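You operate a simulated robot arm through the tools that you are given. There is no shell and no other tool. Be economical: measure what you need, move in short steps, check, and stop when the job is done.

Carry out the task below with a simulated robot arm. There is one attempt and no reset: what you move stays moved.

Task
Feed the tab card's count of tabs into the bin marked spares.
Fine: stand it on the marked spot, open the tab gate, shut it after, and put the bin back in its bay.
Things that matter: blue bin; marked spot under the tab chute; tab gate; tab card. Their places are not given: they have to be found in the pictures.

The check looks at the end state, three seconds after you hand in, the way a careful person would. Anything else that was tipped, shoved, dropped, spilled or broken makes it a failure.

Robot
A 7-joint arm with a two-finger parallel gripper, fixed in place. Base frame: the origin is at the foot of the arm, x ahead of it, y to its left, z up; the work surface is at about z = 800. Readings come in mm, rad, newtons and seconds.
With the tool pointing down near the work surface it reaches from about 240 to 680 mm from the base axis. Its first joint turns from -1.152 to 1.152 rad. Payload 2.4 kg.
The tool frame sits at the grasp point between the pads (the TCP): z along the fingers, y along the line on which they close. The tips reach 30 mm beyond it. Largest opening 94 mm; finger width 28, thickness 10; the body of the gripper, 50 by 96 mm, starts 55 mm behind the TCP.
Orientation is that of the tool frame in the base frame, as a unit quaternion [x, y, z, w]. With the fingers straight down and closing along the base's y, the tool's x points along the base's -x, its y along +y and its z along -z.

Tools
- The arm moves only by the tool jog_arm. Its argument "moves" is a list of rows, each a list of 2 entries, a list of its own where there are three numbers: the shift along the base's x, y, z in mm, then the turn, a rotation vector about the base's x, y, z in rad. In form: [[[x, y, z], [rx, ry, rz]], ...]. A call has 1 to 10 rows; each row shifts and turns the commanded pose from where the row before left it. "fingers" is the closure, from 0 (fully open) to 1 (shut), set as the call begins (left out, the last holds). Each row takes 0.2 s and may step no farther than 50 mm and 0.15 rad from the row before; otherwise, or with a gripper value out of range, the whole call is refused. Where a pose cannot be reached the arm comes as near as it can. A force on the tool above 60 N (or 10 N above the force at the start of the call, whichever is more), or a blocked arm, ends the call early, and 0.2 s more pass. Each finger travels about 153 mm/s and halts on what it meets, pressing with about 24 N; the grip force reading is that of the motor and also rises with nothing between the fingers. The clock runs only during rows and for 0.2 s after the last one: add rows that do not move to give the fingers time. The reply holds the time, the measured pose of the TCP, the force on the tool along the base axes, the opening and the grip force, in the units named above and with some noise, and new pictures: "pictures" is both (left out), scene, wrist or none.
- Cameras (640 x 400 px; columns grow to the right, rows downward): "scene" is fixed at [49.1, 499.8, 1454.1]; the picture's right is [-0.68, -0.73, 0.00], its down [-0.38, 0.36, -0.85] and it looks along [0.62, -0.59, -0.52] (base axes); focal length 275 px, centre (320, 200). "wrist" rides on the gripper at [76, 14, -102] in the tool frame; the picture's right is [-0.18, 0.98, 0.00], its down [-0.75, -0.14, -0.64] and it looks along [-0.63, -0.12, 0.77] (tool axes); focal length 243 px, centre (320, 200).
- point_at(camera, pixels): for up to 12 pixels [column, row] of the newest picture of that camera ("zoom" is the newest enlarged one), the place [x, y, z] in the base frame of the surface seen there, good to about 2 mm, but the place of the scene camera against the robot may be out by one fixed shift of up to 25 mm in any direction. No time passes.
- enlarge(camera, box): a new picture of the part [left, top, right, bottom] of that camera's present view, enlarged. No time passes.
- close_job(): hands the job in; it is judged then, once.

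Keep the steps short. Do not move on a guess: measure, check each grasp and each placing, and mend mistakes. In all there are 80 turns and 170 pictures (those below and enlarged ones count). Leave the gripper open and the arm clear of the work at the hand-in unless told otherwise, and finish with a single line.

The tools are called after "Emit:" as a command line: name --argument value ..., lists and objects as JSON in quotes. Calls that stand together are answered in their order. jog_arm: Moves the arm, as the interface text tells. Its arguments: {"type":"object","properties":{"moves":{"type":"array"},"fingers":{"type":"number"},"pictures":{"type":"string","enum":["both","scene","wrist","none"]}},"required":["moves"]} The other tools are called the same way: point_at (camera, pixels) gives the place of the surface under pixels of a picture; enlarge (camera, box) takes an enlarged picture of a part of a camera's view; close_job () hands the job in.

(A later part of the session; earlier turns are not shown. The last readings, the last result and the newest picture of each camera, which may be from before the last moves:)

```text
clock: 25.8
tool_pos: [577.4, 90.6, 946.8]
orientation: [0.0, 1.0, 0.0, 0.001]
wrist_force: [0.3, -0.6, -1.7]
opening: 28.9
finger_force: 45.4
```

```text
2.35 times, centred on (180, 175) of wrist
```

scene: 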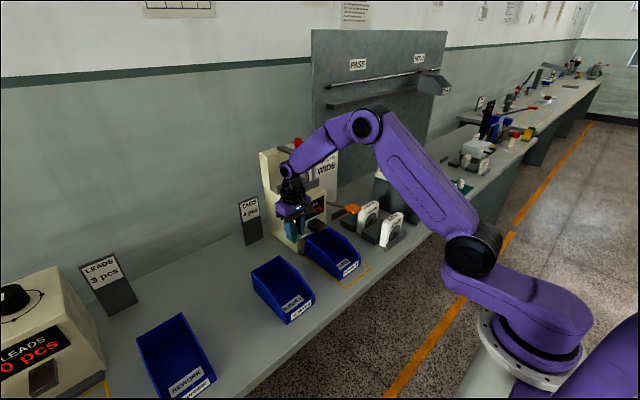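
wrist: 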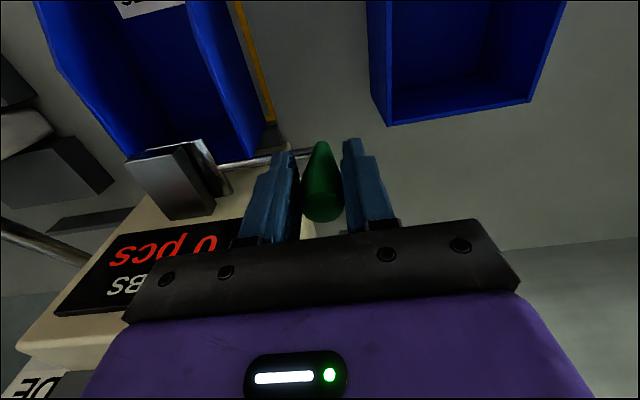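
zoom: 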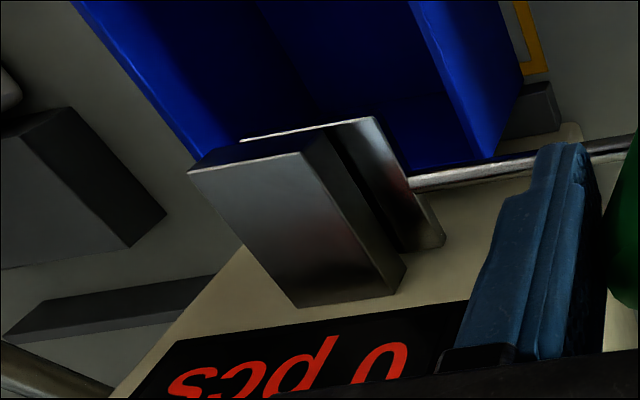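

The plate is sliding out with the knob (10 mm so far), still 0. Another 8 mm.

Emit:
jog_arm --moves '[[[0, 8, 0], [0, 0, 0]]]' --pictures "wrist"

```text
clock: 26.2
tool_pos: [576.7, 99.0, 946.3]
orientation: [-0.001, 1.0, 0.0, 0.0]
wrist_force: [-2.0, -0.3, 0.1]
opening: 28.9
finger_force: 45.3
```

wrist: 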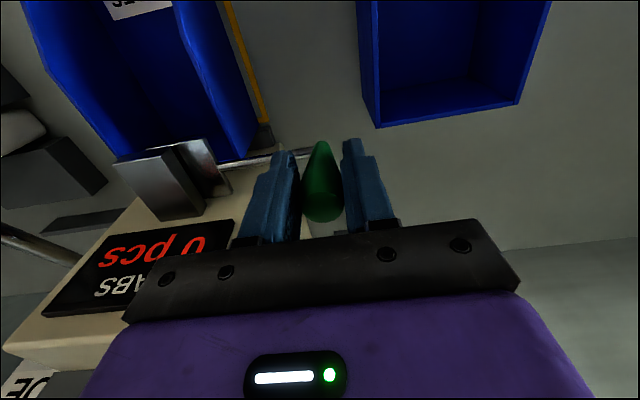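

Still 0 at 18 mm. Next 6 mm.

Emit:
jog_arm --moves '[[[0, 6, 0], [0, 0, 0]]]' --pictures "wrist"

Emit:
enlarge --camera "wrist" --box '[60, 90, 300, 260]'

```text
clock: 26.6
tool_pos: [579.5, 104.8, 947.9]
orientation: [0.0, 1.0, 0.0, 0.002]
wrist_force: [-0.9, 0.6, 5.8]
opening: 27.5
finger_force: 45.1
```

wrist: 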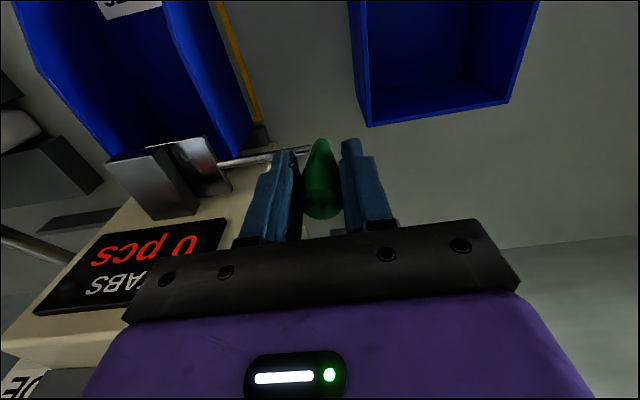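

```text
2.35 times, centred on (180, 175) of wrist
```

zoom: 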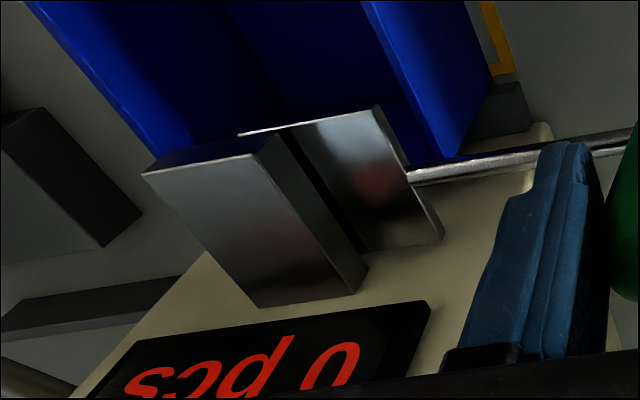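

Plate is sliding (half uncovered); still 0. Next 6 mm.

Emit:
jog_arm --moves '[[[0, 6, 0], [0, 0, 0]]]' --pictures "wrist"

```text
clock: 27.0
tool_pos: [578.6, 110.4, 948.5]
orientation: [0.0, 1.0, 0.0, 0.001]
wrist_force: [-2.3, 0.7, 16.6]
opening: 27.0
finger_force: 45.3
```

wrist: 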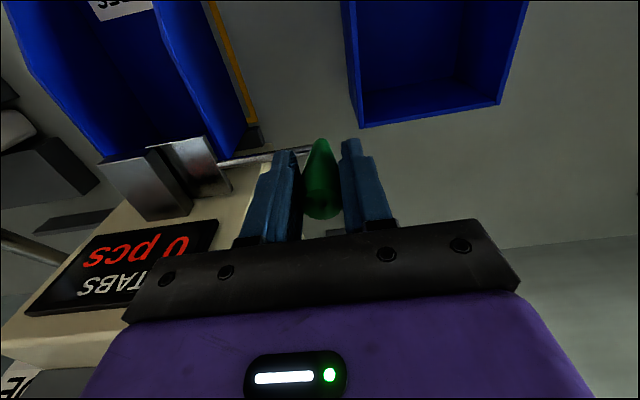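

Upward force of 16 N appears. I check the plate and rod geometry before going on.

Emit:
enlarge --camera "wrist" --box '[80, 90, 360, 260]'

Emit:
point_at --camera "wrist" --pixels '[[200, 138], [215, 160], [225, 190], [160, 142], [240, 160], [265, 155], [322, 190], [318, 145], [308, 148]]'

Emit:
enlarge --camera "scene" --box '[260, 170, 340, 260]'

```text
2.29 times, centred on (220, 175) of wrist
```

zoom: 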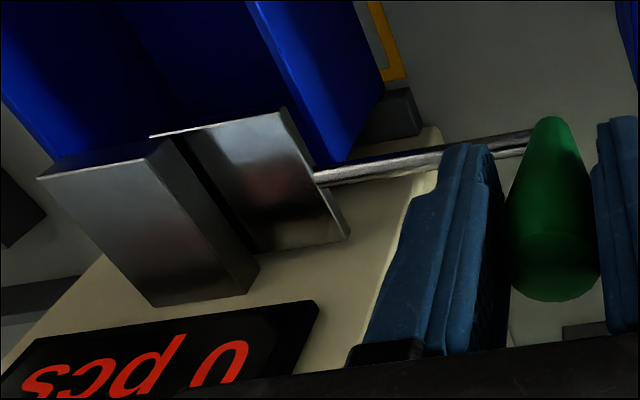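

```text
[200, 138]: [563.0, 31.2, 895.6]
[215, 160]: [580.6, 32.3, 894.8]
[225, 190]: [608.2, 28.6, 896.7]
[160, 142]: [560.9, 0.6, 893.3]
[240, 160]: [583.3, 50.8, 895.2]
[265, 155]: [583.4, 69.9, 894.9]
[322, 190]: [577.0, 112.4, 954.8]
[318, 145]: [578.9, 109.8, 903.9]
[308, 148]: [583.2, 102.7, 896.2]
```

```text
4.44 times, centred on (300, 215) of scene
```

zoom: 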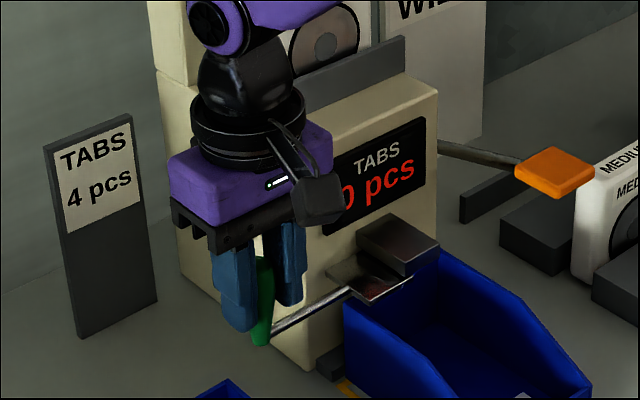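

Plate is flat and has moved 30 mm. Everything is sound. I ease up 1.5 mm and pull 5 mm more.

Emit:
jog_arm --moves '[[[0, 5, 1.5], [0, 0, 0]]]' --pictures "wrist"

```text
clock: 27.4
tool_pos: [578.9, 116.0, 947.0]
orientation: [0.0, 1.0, 0.0, 0.002]
wrist_force: [4.2, -0.3, 6.2]
opening: 27.1
finger_force: 44.9
```

wrist: 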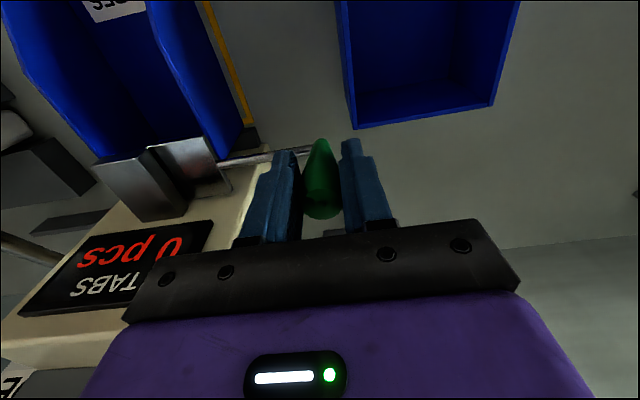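

Still 0 at about 35 mm. Another 4 mm.

Emit:
jog_arm --moves '[[[0, 4, 0], [0, 0, 0]]]' --pictures "wrist"

```text
clock: 27.8
tool_pos: [579.1, 118.9, 947.7]
orientation: [0.0, 1.0, 0.0, 0.001]
wrist_force: [9.8, -0.5, 3.0]
opening: 27.1
finger_force: 44.7
```

wrist: 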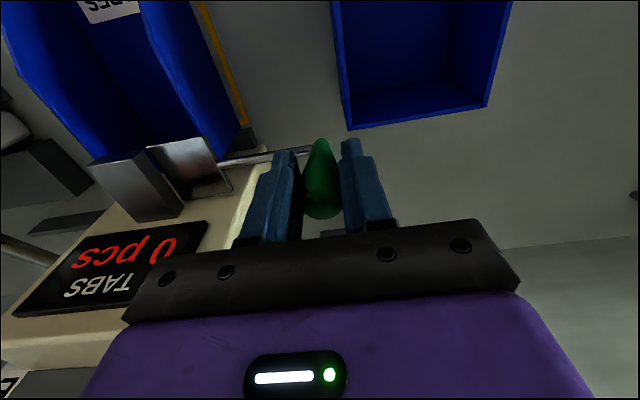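

Still 0. I wait briefly to see whether the count begins.

Emit:
jog_arm --moves '[[[0, 0, 0], [0, 0, 0]]]' --pictures "wrist"

```text
clock: 28.2
tool_pos: [580.2, 119.1, 948.0]
orientation: [0.0, 1.0, 0.0, 0.001]
wrist_force: [12.0, 0.9, 2.8]
opening: 27.2
finger_force: 45.0
```

wrist: 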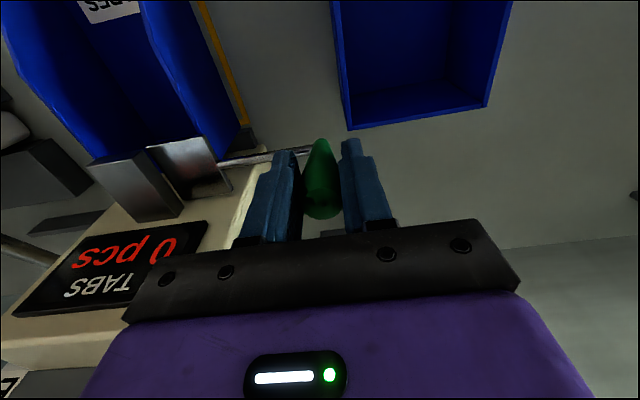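

Emit:
jog_arm --moves '[[[0, 4, 0], [0, 0, 0]]]' --pictures "wrist"

Emit:
enlarge --camera "wrist" --box '[40, 90, 300, 270]'

```text
clock: 28.6
tool_pos: [578.4, 124.8, 947.4]
orientation: [-0.001, 1.0, -0.001, 0.0]
wrist_force: [11.8, 1.4, 2.4]
opening: 27.0
finger_force: 45.4
```

wrist: 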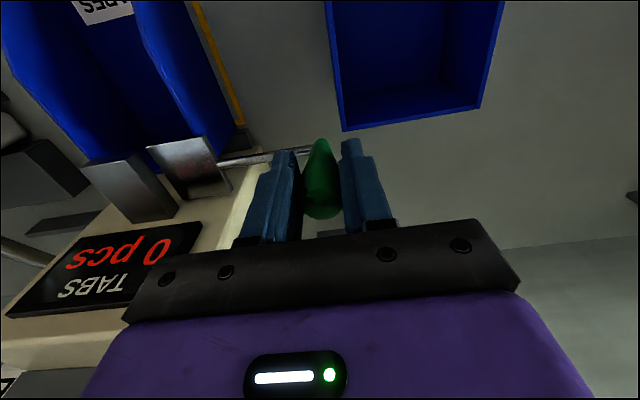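

```text
2.22 times, centred on (170, 180) of wrist
```

zoom: 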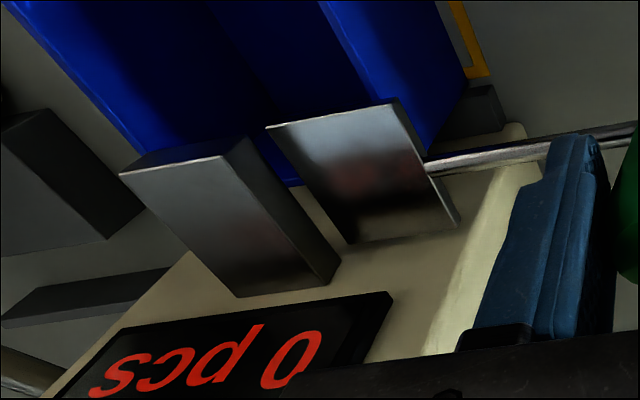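

The plate is now fully clear of the spout with 0 counted. Waiting a little.

Emit:
jog_arm --moves '[[[0, 0, 0], [0, 0, 0]], [[0, 0, 0], [0, 0, 0]]]'

Emit:
enlarge --camera "scene" --box '[260, 190, 380, 290]'

```text
clock: 29.2
tool_pos: [579.5, 123.0, 948.2]
orientation: [-0.001, 1.0, -0.001, 0.0]
wrist_force: [13.7, 1.3, 2.6]
opening: 27.1
finger_force: 44.9
```

scene: 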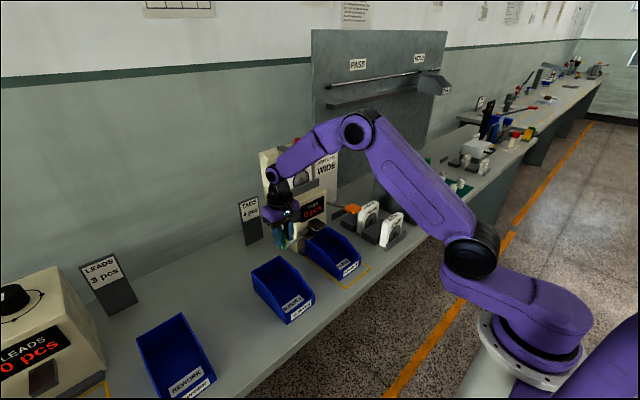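
wrist: 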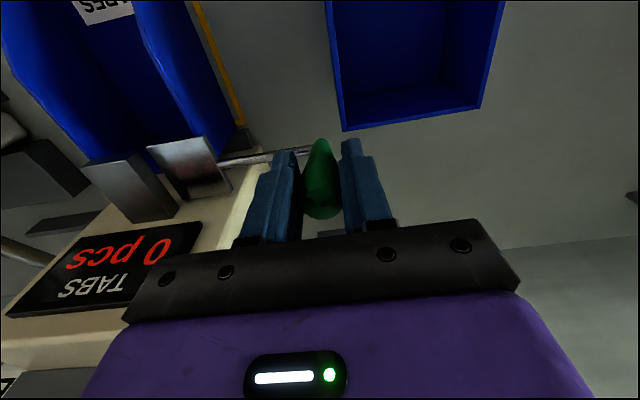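

```text
4.00 times, centred on (320, 240) of scene
```

zoom: 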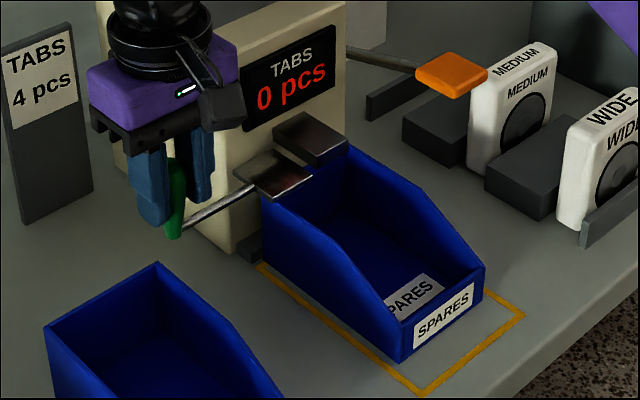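

Display clearly readable in the scene view too: 0. I wait one more second in small calls.

Emit:
jog_arm --moves '[[[0, 0, 0], [0, 0, 0]], [[0, 0, 0], [0, 0, 0]], [[0, 0, 0], [0, 0, 0]]]' --pictures "wrist"

```text
clock: 30.0
tool_pos: [578.8, 124.5, 947.3]
orientation: [-0.001, 1.0, -0.001, 0.001]
wrist_force: [13.9, 0.7, 4.6]
opening: 27.1
finger_force: 45.4
```

wrist: 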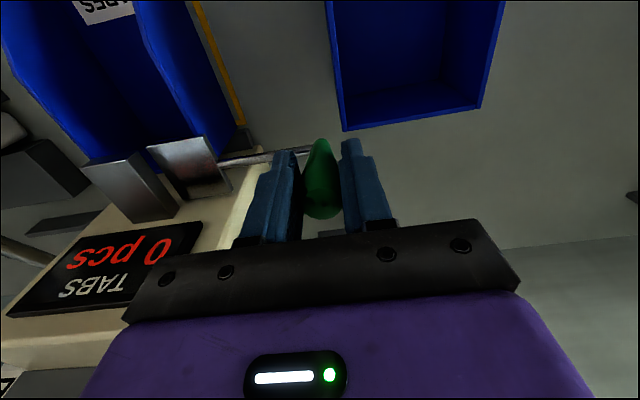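

Nothing in 1.5 s. The y force is low, so there is travel left. Pulling 5 mm more.

Emit:
jog_arm --moves '[[[0, 5, 0], [0, 0, 0]]]' --pictures "wrist"

```text
clock: 30.4
tool_pos: [579.3, 125.5, 947.9]
orientation: [0.001, 1.0, -0.001, 0.0]
wrist_force: [11.1, -8.9, 5.5]
opening: 27.3
finger_force: 44.9
```

wrist: 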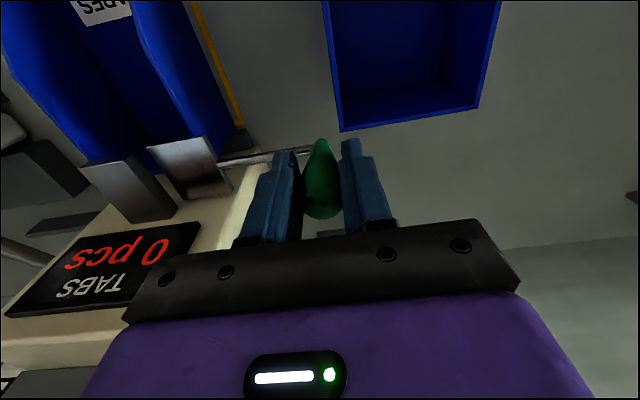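

The gate reached its end stop (−9 N), fully open, but count is still 0. Let me wait one more second and look at the rest of the machine.

Emit:
jog_arm --moves '[[[0, -2, 0], [0, 0, 0]], [[0, 0, 0], [0, 0, 0]], [[0, 0, 0], [0, 0, 0]], [[0, 0, 0], [0, 0, 0]]]' --pictures "scene"

Emit:
enlarge --camera "scene" --box '[250, 125, 350, 225]'

Emit:
enlarge --camera "scene" --box '[300, 140, 420, 260]'

```text
clock: 31.4
tool_pos: [579.4, 125.0, 948.8]
orientation: [0.001, 1.0, 0.001, 0.0]
wrist_force: [16.8, -9.2, 5.6]
opening: 27.2
finger_force: 45.4
```

scene: 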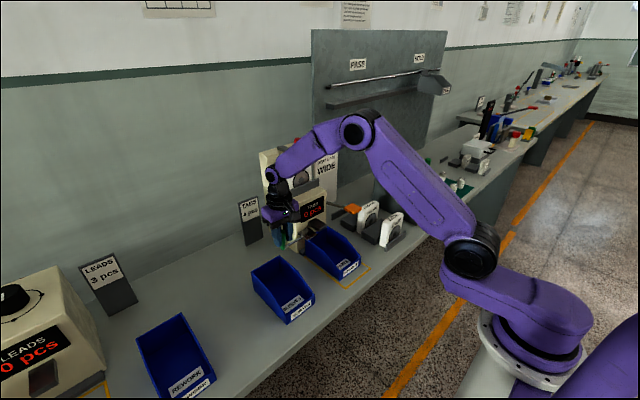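

```text
4.00 times, centred on (300, 175) of scene
```

zoom: 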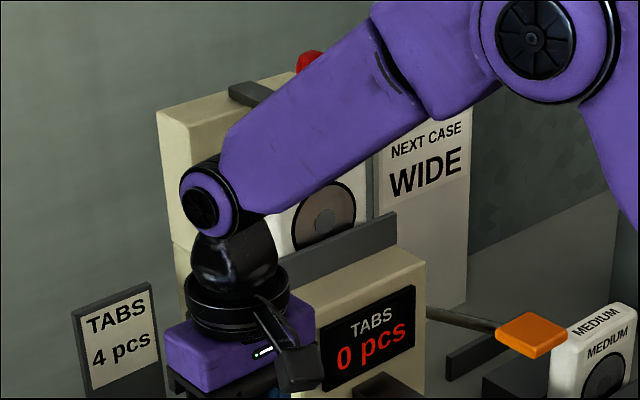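

```text
3.33 times, centred on (360, 200) of scene
```

zoom: 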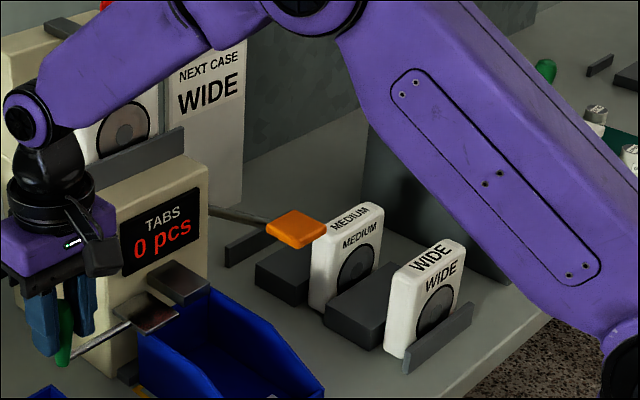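

I wait another 1.2 s, since the gate has only been at full travel for about a second.

Emit:
jog_arm --moves '[[[0, 0, 0], [0, 0, 0]], [[0, 0, 0], [0, 0, 0]], [[0, 0, 0], [0, 0, 0]], [[0, 0, 0], [0, 0, 0]], [[0, 0, 0], [0, 0, 0]]]' --pictures "wrist"

```text
clock: 32.6
tool_pos: [578.7, 125.8, 947.9]
orientation: [0.0, 1.0, 0.001, 0.0]
wrist_force: [16.8, -11.1, 6.9]
opening: 27.0
finger_force: 45.1
```

wrist: 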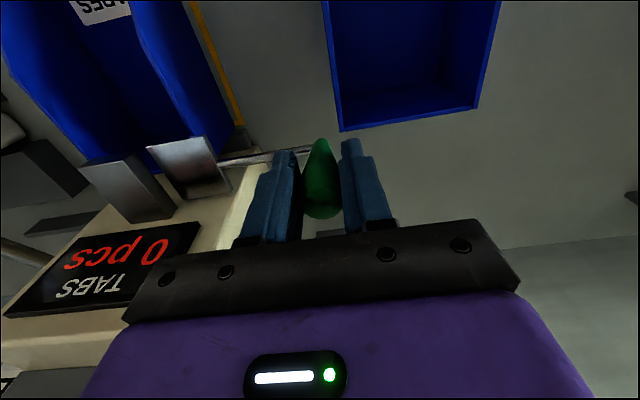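

No tabs come from the gate alone. I won't leave an unattended open gate: I slide it shut (−46 mm) and then inspect the rest of the machine.

Emit:
jog_arm --moves '[[[0, -12, 0], [0, 0, 0]], [[0, -12, 0], [0, 0, 0]], [[0, -12, 0], [0, 0, 0]], [[0, -9, 0], [0, 0, 0]], [[0, 0, 0], [0, 0, 0]]]' --pictures "wrist"

```text
clock: 33.8
tool_pos: [580.0, 79.8, 948.3]
orientation: [0.0, 1.0, 0.0, 0.002]
wrist_force: [14.2, -1.1, 7.3]
opening: 26.6
finger_force: 45.1
```

wrist: 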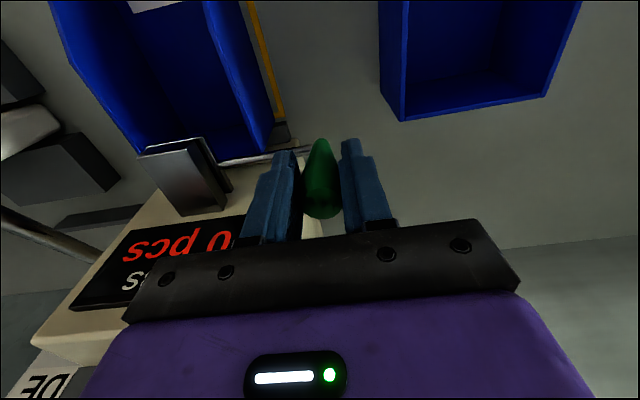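

The gate is shut again. I release, rise, and go over to view the orange lever on the right side.

Emit:
jog_arm --moves '[[[0, 0, 0], [0, 0, 0]], [[0, 0, 0], [0, 0, 0]], [[0, 0, 40], [0, 0, 0]], [[0, 0, 40], [0, 0, 0]], [[-20, 0, 40], [0, 0, 0]], [[-40, 0, 25], [0, 0, 0]], [[-40, 0, 25], [0, 0, 0]], [[-25, -30, 25], [0, 0, 0]], [[0, -30, 25], [0, 0, 0]], [[0, 0, 0], [0, 0, 0]]]' --fingers 0.36

Emit:
enlarge --camera "scene" --box '[255, 130, 365, 260]'

Emit:
enlarge --camera "wrist" --box '[160, 100, 360, 235]'

```text
clock: 36.0
tool_pos: [453.6, 20.2, 1166.9]
orientation: [-0.001, 1.0, 0.0, 0.0]
wrist_force: [-0.2, 0.2, -0.3]
opening: 60.3
finger_force: 0.0
```

scene: 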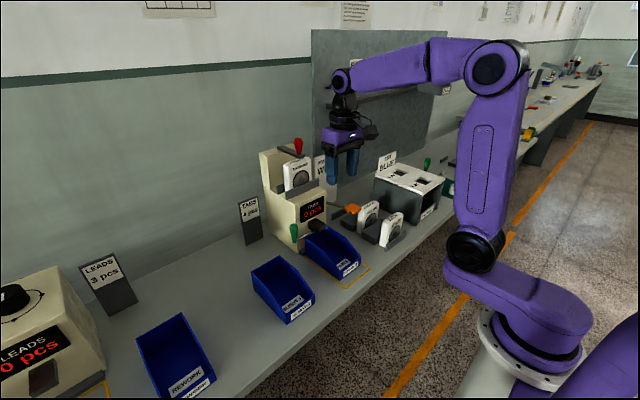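
wrist: 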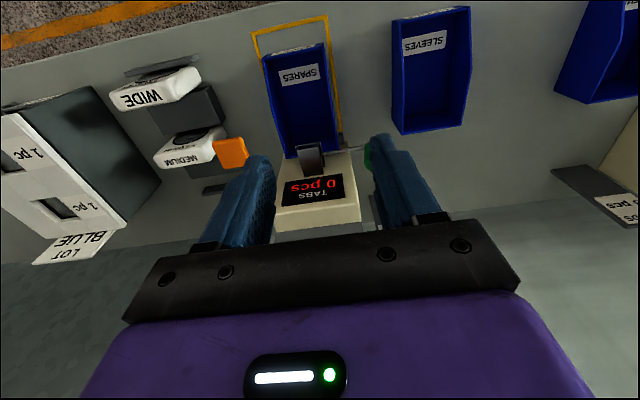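

```text
3.08 times, centred on (310, 195) of scene
```

zoom: 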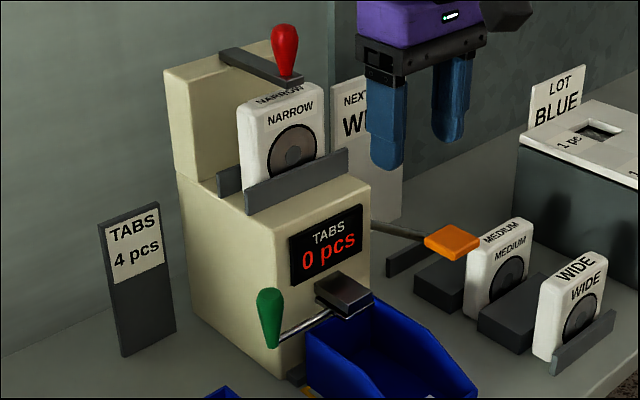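

```text
2.96 times, centred on (260, 168) of wrist
```

zoom: 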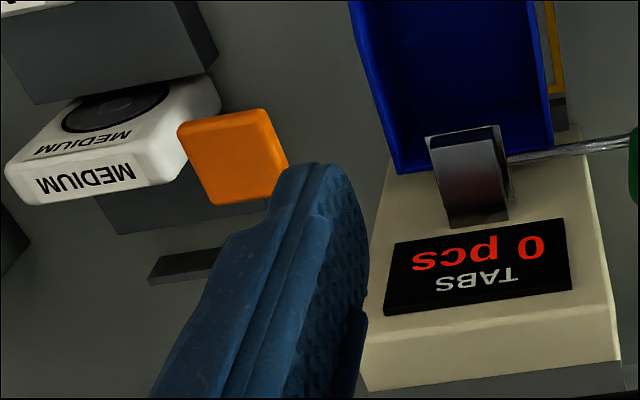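

The gate is shut and the count is 0. The orange paddle on a rod enters the dispenser's right side, and looks like a hand lever for feeding or loosening tabs. I measure it and move to see it better.

Emit:
jog_arm --moves '[[[0, -45, 0], [0, 0, 0]], [[0, -45, 0], [0, 0, 0]], [[0, -45, 0], [0, 0, 0]], [[15, -40, 0], [0, 0, 0]], [[0, 0, 0], [0, 0, 0]]]' --pictures "wrist"

Emit:
enlarge --camera "wrist" --box '[260, 80, 420, 230]'

```text
clock: 37.2
tool_pos: [469.0, -152.7, 1167.2]
orientation: [-0.001, 1.0, 0.001, 0.001]
wrist_force: [0.3, -0.3, 0.0]
opening: 60.3
finger_force: 0.0
```

wrist: 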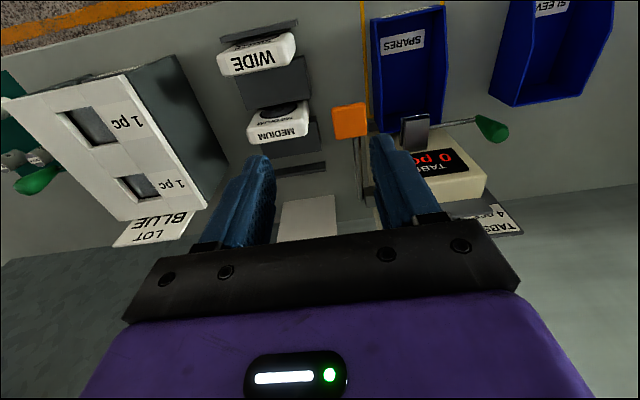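

```text
2.67 times, centred on (340, 155) of wrist
```

zoom: 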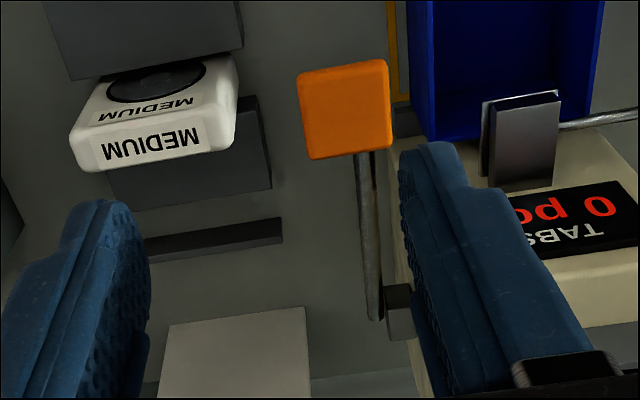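

Emit:
point_at --camera "zoom" --pixels '[[300, 75], [388, 62], [390, 145], [310, 158], [345, 110], [367, 200], [376, 315], [400, 310], [410, 190], [240, 100], [215, 150], [385, 290]]'

```text
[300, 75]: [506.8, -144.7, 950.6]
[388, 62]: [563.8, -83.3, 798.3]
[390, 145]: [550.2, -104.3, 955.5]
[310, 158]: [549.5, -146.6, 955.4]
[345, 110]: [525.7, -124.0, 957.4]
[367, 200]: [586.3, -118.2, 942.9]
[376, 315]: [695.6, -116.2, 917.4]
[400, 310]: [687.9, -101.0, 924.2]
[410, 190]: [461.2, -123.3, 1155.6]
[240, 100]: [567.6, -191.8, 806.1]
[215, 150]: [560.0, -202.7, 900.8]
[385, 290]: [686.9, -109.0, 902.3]
```

The orange lever pivots at (690, −116, 912) on the dispenser's side, with its paddle at (527, −124, 957), free space beneath. It's a press-down lever of the tab dispenser. With the gate shut, I'll press it gently. First I hover closed fingers above it.

Emit:
jog_arm --moves '[[[28, 14, -35], [0, 0, 0]], [[28, 15, -35], [0, 0, 0]], [[0, 0, -45], [0, 0, 0]], [[0, 0, -45], [0, 0, 0]], [[0, 0, -10], [0, 0, 0]], [[0, 0, 0], [0, 0, 0]]]' --fingers 1

```text
clock: 38.6
tool_pos: [523.9, -123.4, 999.0]
orientation: [0.0, 1.0, 0.0, -0.001]
wrist_force: [-0.2, 0.0, 0.8]
opening: 0.0
finger_force: 24.1
```

scene: 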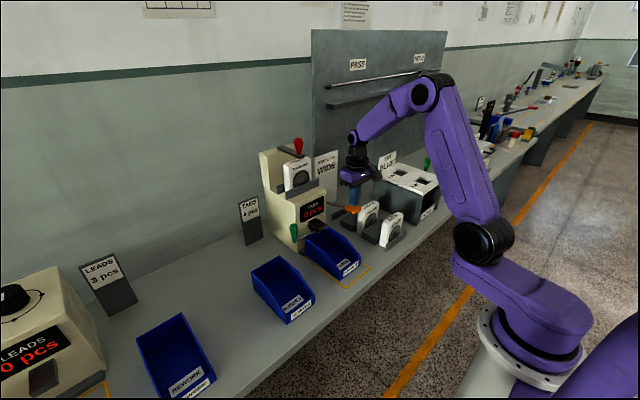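
wrist: 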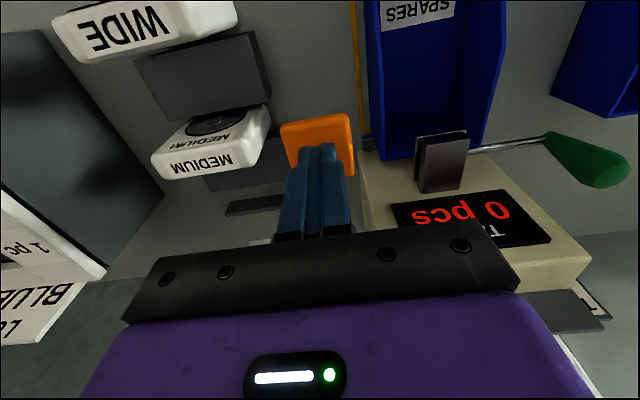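

Display visible here: 0. Pressing down in small steps.

Emit:
jog_arm --moves '[[[0, 0, -8], [0, 0, 0]], [[0, 0, -6], [0, 0, 0]], [[0, 0, -6], [0, 0, 0]]]' --pictures "wrist"

```text
clock: 39.4
tool_pos: [524.8, -124.3, 977.5]
orientation: [0.0, 1.0, 0.0, 0.0]
wrist_force: [-3.4, -0.1, 5.3]
opening: 0.0
finger_force: 23.5
```

wrist: 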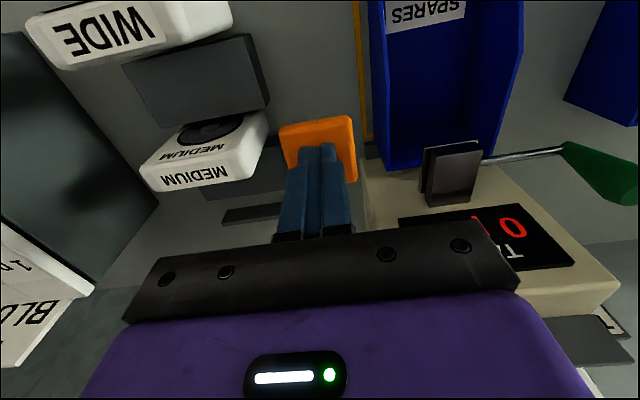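

The lever yields with about 5 N, like a spring. Pressing 15 mm more, then releasing.

Emit:
jog_arm --moves '[[[0, 0, -5], [0, 0, 0]], [[0, 0, -5], [0, 0, 0]], [[0, 0, -5], [0, 0, 0]]]'

```text
clock: 39.9
tool_pos: [523.8, -125.4, 976.8]
orientation: [-0.002, 1.0, 0.0, 0.001]
wrist_force: [-15.5, 4.2, 29.2]
opening: 0.0
finger_force: 24.1
stopped in row 2: the force on the tool passed its limit (the readings are from after the stop); the commanded pose is now the measured one
```

scene: 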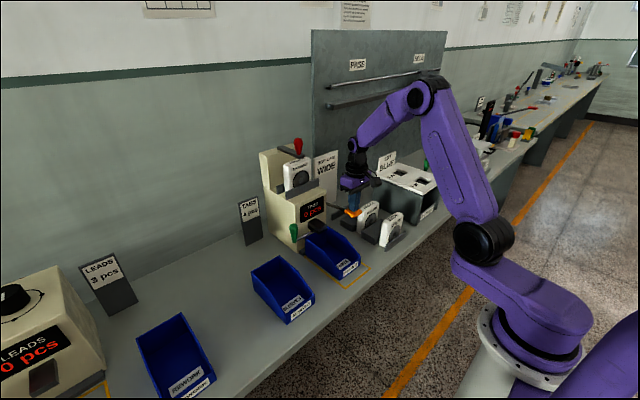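
wrist: 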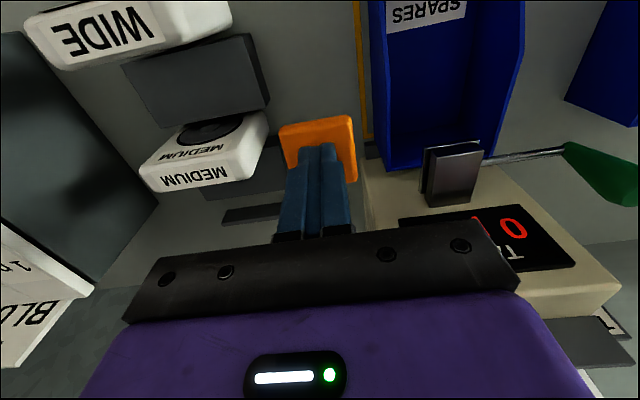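

The lever bottomed after about 10 mm. I rise and check that it returned.

Emit:
jog_arm --moves '[[[0, 0, 10], [0, 0, 0]], [[0, 0, 15], [0, 0, 0]], [[0, 0, 0], [0, 0, 0]]]' --pictures "wrist"

Emit:
point_at --camera "wrist" --pixels '[[342, 125], [345, 160], [290, 130], [310, 125], [437, 160], [470, 135]]'

```text
clock: 40.7
tool_pos: [524.8, -124.3, 999.3]
orientation: [0.0, 1.0, 0.0, 0.001]
wrist_force: [0.4, 0.6, -0.6]
opening: 0.0
finger_force: 23.7
```

wrist: 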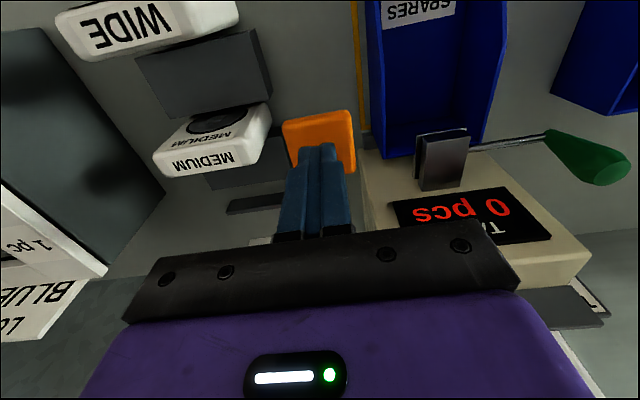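

```text
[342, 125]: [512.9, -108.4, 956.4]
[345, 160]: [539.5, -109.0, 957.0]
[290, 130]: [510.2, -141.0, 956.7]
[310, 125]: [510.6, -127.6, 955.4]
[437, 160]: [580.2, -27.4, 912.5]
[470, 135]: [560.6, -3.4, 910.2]
```

The lever sprang back to z 957. Now back to the knob, to open the gate again.

Emit:
jog_arm --moves '[[[0, 10, 45], [0, 0, 0]], [[0, 40, 26], [0, 0, 0]], [[0, 45, 0], [0, 0, 0]], [[0, 45, 0], [0, 0, 0]], [[0, 45, 0], [0, 0, 0]], [[25, 20, 0], [0, 0, 0]], [[29, 0, -30], [0, 0, 0]], [[0, 0, -45], [0, 0, 0]], [[0, 0, -45], [0, 0, 0]], [[0, 0, -5], [0, 0, 0]]]' --fingers 0.36 --pictures "wrist"

```text
clock: 42.9
tool_pos: [579.7, 80.4, 944.8]
orientation: [-0.001, 1.0, -0.001, 0.002]
wrist_force: [-0.5, 0.6, 0.3]
opening: 60.4
finger_force: 0.1
```

wrist: 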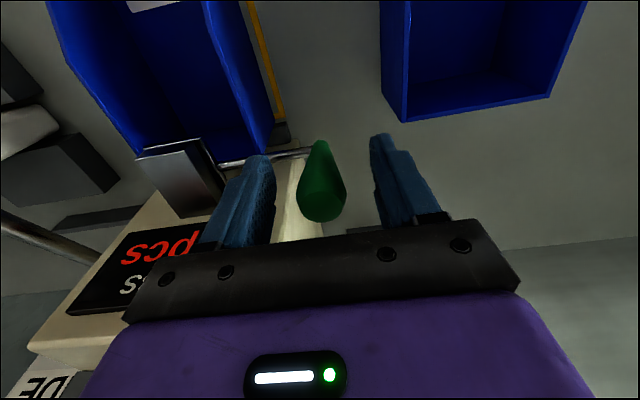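

Closing on the knob and pulling the first 28 mm.

Emit:
jog_arm --moves '[[[0, 0, 0], [0, 0, 0]], [[0, 0, 0], [0, 0, 0]], [[0, 0, 0], [0, 0, 0]], [[0, 9, 0], [0, 0, 0]], [[0, 9, 0], [0, 0, 0]], [[0, 10, 0], [0, 0, 0]]]' --fingers 1 --pictures "wrist"

Emit:
jog_arm --moves '[[[0, 8, 0], [0, 0, 0]]]' --pictures "wrist"

```text
clock: 44.3
tool_pos: [578.5, 109.2, 944.9]
orientation: [0.0, 1.0, -0.001, 0.001]
wrist_force: [7.1, -0.6, -11.4]
opening: 27.7
finger_force: 44.7
```

wrist: 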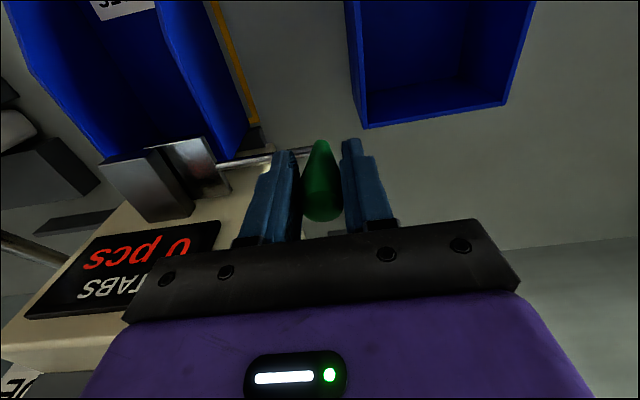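

```text
clock: 44.7
tool_pos: [579.5, 116.4, 945.9]
orientation: [0.0, 1.0, 0.0, 0.002]
wrist_force: [10.5, -0.3, -10.1]
opening: 27.8
finger_force: 45.4
```

wrist: 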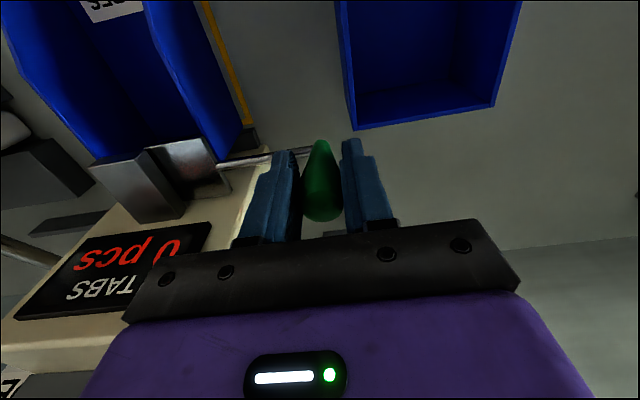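

Still 0. Pulling the last 8 mm to the stop.

Emit:
jog_arm --moves '[[[0, 5, 0], [0, 0, 0]], [[0, 3, 0], [0, 0, 0]]]' --pictures "wrist"

Emit:
jog_arm --moves '[[[0, 0, 0], [0, 0, 0]], [[0, 0, 0], [0, 0, 0]], [[0, 0, 0], [0, 0, 0]]]' --pictures "wrist"

```text
clock: 45.3
tool_pos: [579.1, 124.4, 945.8]
orientation: [0.0, 1.0, 0.0, 0.002]
wrist_force: [13.7, 1.1, -11.9]
opening: 27.9
finger_force: 45.5
```

wrist: 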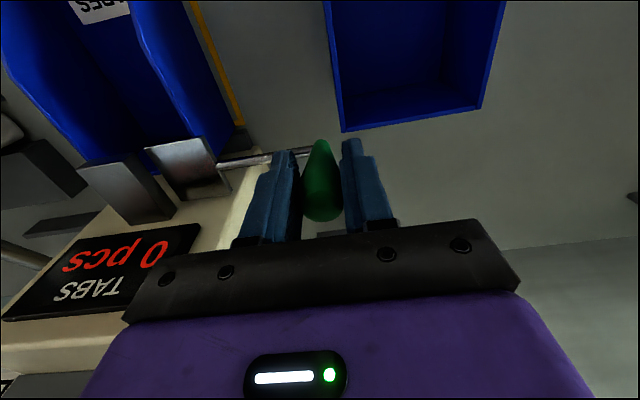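

```text
clock: 46.1
tool_pos: [578.8, 124.6, 945.8]
orientation: [-0.001, 1.0, 0.0, 0.002]
wrist_force: [15.7, 0.5, -12.9]
opening: 27.8
finger_force: 45.1
```

wrist: 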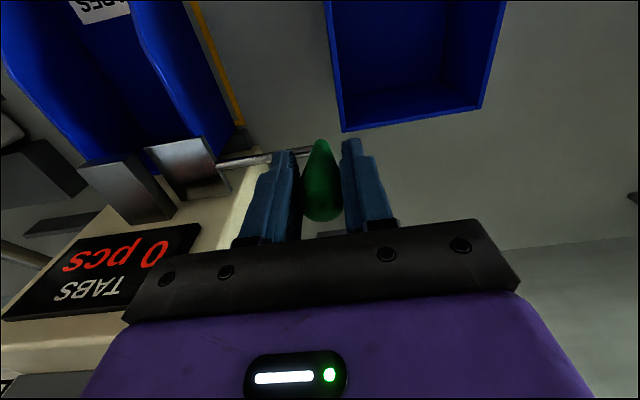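

The gate is open and nothing flows. I now try a press of the orange lever with the gate open. I leave the gate open, retreat in −x and cross to above the paddle, watching the count.

Emit:
jog_arm --moves '[[[0, 0, 0], [0, 0, 0]], [[0, 0, 0], [0, 0, 0]], [[-28, 0, 0], [0, 0, 0]], [[-27, 0, 10], [0, 0, 0]], [[0, -40, 15], [0, 0, 0]], [[0, -45, 15], [0, 0, 0]], [[0, -45, 5], [0, 0, 0]], [[0, -45, 0], [0, 0, 0]], [[0, -45, 0], [0, 0, 0]], [[0, -30, 0], [0, 0, 0]]]' --fingers 0.36

```text
clock: 48.3
tool_pos: [522.8, -125.9, 991.1]
orientation: [-0.001, 1.0, 0.0, 0.002]
wrist_force: [0.5, -0.4, 0.4]
opening: 60.1
finger_force: 0.0
```

scene: 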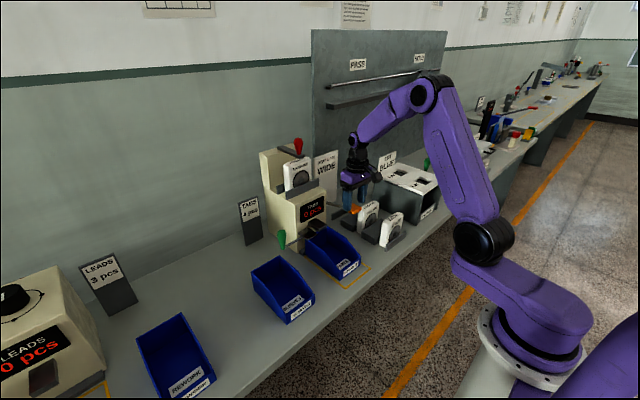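
wrist: 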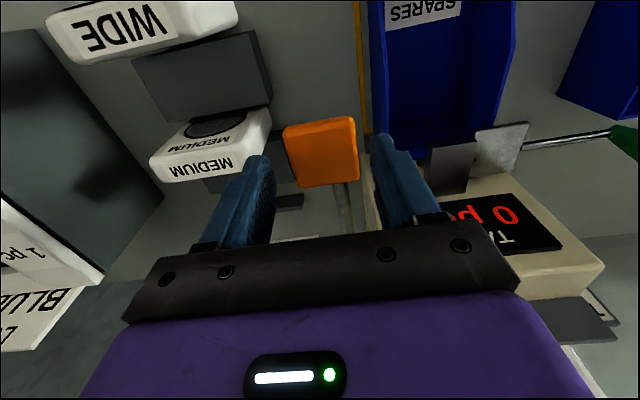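

Gate remains open, count 0 (digit at (505,215)). Close fingers, one press and release.

Emit:
jog_arm --moves '[[[0, 0, 0], [0, 0, 0]], [[0, 0, 0], [0, 0, 0]], [[0, 0, -7], [0, 0, 0]], [[0, 0, -6.5], [0, 0, 0]], [[0, 0, 13.5], [0, 0, 0]]]' --fingers 1 --pictures "wrist"

```text
clock: 49.5
tool_pos: [524.2, -125.6, 991.8]
orientation: [-0.002, 1.0, 0.001, 0.001]
wrist_force: [-0.2, -0.4, 0.6]
opening: 0.0
finger_force: 23.9
```

wrist: 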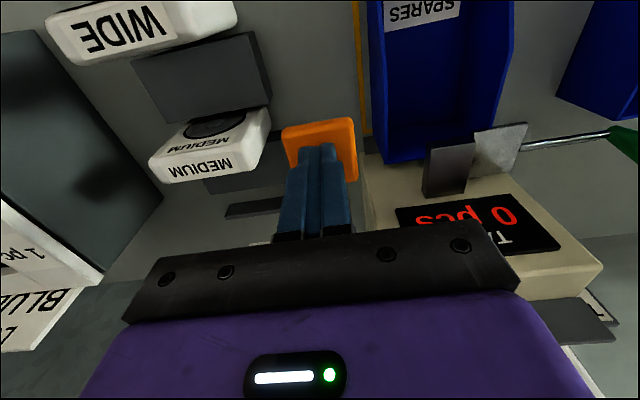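

Still 0. I press again, firmer (to the end of its stroke), hold briefly, and release.

Emit:
jog_arm --moves '[[[0, 0, -8], [0, 0, 0]], [[0, 0, -6], [0, 0, 0]], [[0, 0, -2], [0, 0, 0]], [[0, 0, 0], [0, 0, 0]]]' --pictures "wrist"

```text
clock: 50.5
tool_pos: [524.3, -126.3, 974.9]
orientation: [0.0, 1.0, 0.0, 0.001]
wrist_force: [-1.0, -0.3, 1.4]
opening: 0.0
finger_force: 23.9
```

wrist: 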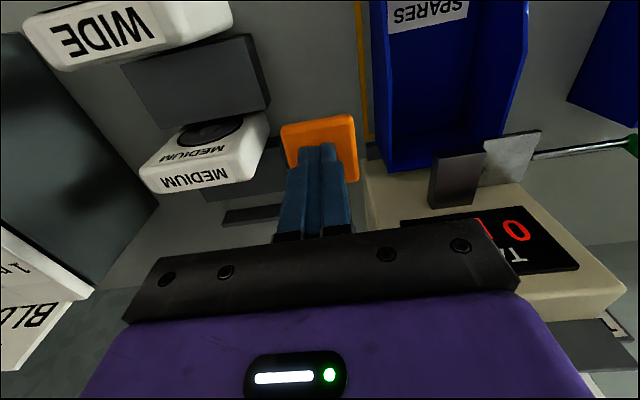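

The force is small now, so the lever has more travel. Pressing on in small steps.

Emit:
jog_arm --moves '[[[0, 0, -4], [0, 0, 0]], [[0, 0, -4], [0, 0, 0]]]' --pictures "wrist"

Emit:
point_at --camera "wrist" --pixels '[[345, 127], [348, 165], [290, 135], [440, 175], [510, 155]]'

```text
clock: 51.1
tool_pos: [524.0, -125.2, 967.2]
orientation: [0.001, 1.0, 0.001, 0.002]
wrist_force: [-0.7, -0.2, 2.7]
opening: 0.0
finger_force: 24.2
```

wrist: 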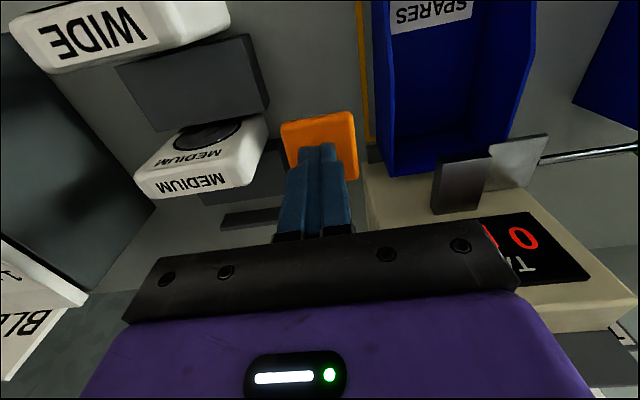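

```text
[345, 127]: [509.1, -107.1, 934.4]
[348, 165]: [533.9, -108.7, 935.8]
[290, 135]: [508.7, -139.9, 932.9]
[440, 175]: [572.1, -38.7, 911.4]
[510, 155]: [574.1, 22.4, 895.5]
```

Paddle now at z 935, 2.7 N, still moving. Pressing 8 mm more.

Emit:
jog_arm --moves '[[[0, 0, -4], [0, 0, 0]], [[0, 0, -4], [0, 0, 0]]]' --pictures "wrist"

```text
clock: 51.7
tool_pos: [524.1, -125.7, 958.6]
orientation: [0.0, 1.0, 0.0, 0.001]
wrist_force: [-1.4, -0.3, 3.0]
opening: 0.1
finger_force: 23.6
```

wrist: 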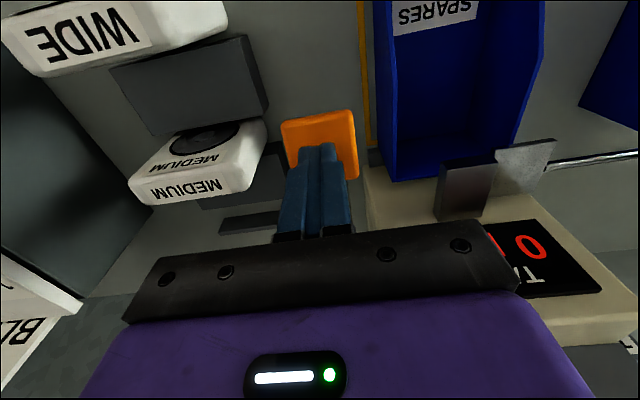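

Still 0 with the paddle about 28 mm down. Continuing.

Emit:
jog_arm --moves '[[[0, 0, -5], [0, 0, 0]], [[0, 0, -5], [0, 0, 0]]]' --pictures "wrist"

```text
clock: 52.3
tool_pos: [522.2, -124.4, 948.3]
orientation: [0.0, 1.0, 0.001, 0.002]
wrist_force: [-2.0, 1.2, 3.4]
opening: 0.0
finger_force: 24.2
```

wrist: 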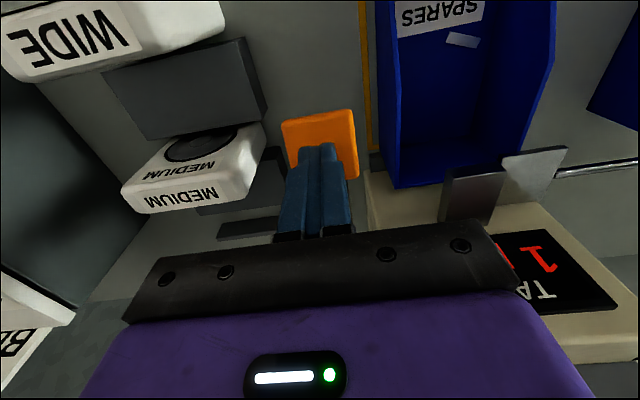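

One tab dropped into the bin (white piece at (462,40)), count 1. So each full stroke gives one tab. I release fully and check the count holds.

Emit:
jog_arm --moves '[[[0, 0, 22], [0, 0, 0]], [[0, 0, 22], [0, 0, 0]], [[0, 0, 0], [0, 0, 0]]]' --pictures "wrist"

```text
clock: 53.1
tool_pos: [523.2, -126.3, 992.5]
orientation: [-0.001, 1.0, 0.0, 0.001]
wrist_force: [-0.9, -0.6, 1.2]
opening: 0.0
finger_force: 23.9
```

wrist: 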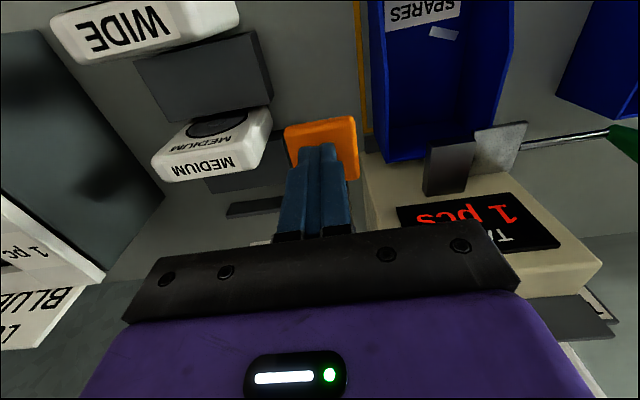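

Count holds at 1, with the lever back. Second stroke.

Emit:
jog_arm --moves '[[[0, 0, -10], [0, 0, 0]], [[0, 0, -9], [0, 0, 0]], [[0, 0, -9], [0, 0, 0]], [[0, 0, -8], [0, 0, 0]], [[0, 0, -8], [0, 0, 0]], [[0, 0, 0], [0, 0, 0]], [[0, 0, 22], [0, 0, 0]], [[0, 0, 22], [0, 0, 0]], [[0, 0, 0], [0, 0, 0]]]' --pictures "wrist"

```text
clock: 55.1
tool_pos: [523.9, -125.8, 991.9]
orientation: [0.0, 1.0, 0.0, 0.002]
wrist_force: [-0.3, -0.4, 0.1]
opening: 0.0
finger_force: 24.0
```

wrist: 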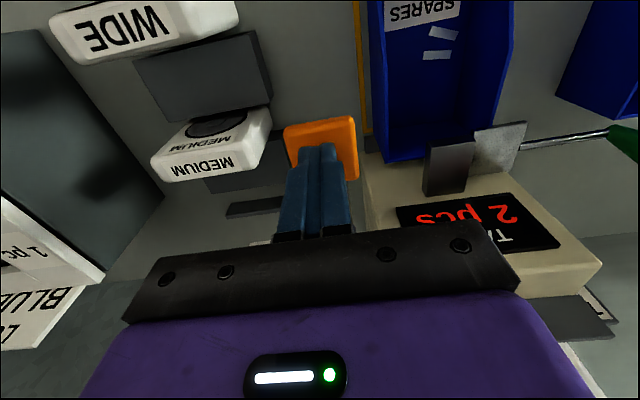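

Count 2, two tabs in the bin. Third stroke, the same.

Emit:
jog_arm --moves '[[[0, 0, -10], [0, 0, 0]], [[0, 0, -9], [0, 0, 0]], [[0, 0, -9], [0, 0, 0]], [[0, 0, -8], [0, 0, 0]], [[0, 0, -8], [0, 0, 0]], [[0, 0, 0], [0, 0, 0]], [[0, 0, 22], [0, 0, 0]], [[0, 0, 22], [0, 0, 0]], [[0, 0, 0], [0, 0, 0]]]' --pictures "wrist"

```text
clock: 57.1
tool_pos: [523.9, -124.6, 992.8]
orientation: [0.0, 1.0, 0.001, 0.001]
wrist_force: [1.0, 0.0, -0.7]
opening: 0.2
finger_force: 24.4
```

wrist: 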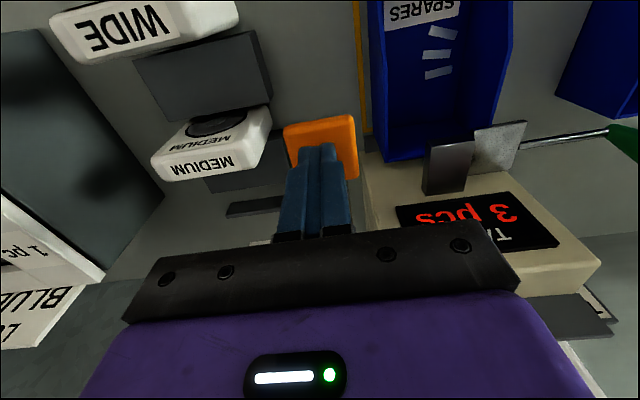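

Count 3. Fourth and last stroke.

Emit:
jog_arm --moves '[[[0, 0, -10], [0, 0, 0]], [[0, 0, -9], [0, 0, 0]], [[0, 0, -9], [0, 0, 0]], [[0, 0, -8], [0, 0, 0]], [[0, 0, -8], [0, 0, 0]], [[0, 0, 0], [0, 0, 0]], [[0, 0, 22], [0, 0, 0]], [[0, 0, 22], [0, 0, 0]], [[0, 0, 0], [0, 0, 0]]]' --pictures "wrist"

Emit:
enlarge --camera "wrist" --box '[360, 0, 560, 260]'

```text
clock: 59.1
tool_pos: [523.2, -125.4, 993.2]
orientation: [0.001, 1.0, 0.0, 0.001]
wrist_force: [-0.2, -0.5, 0.1]
opening: 0.0
finger_force: 23.8
```

wrist: 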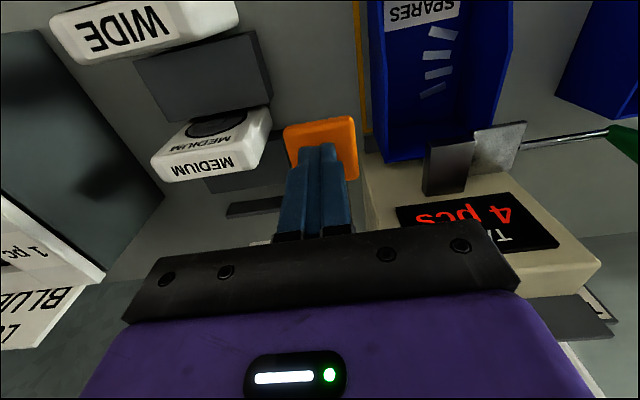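

```text
1.54 times, centred on (460, 130) of wrist
```

zoom: 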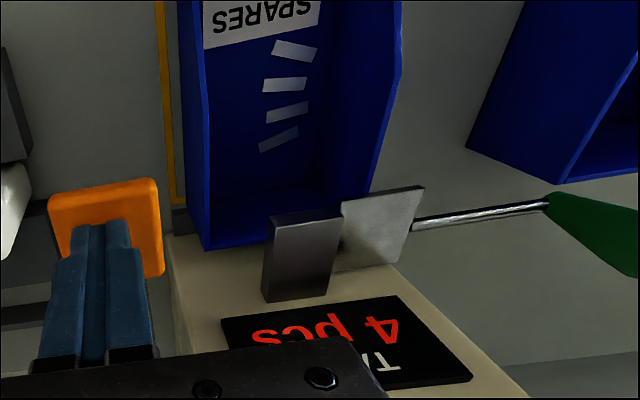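

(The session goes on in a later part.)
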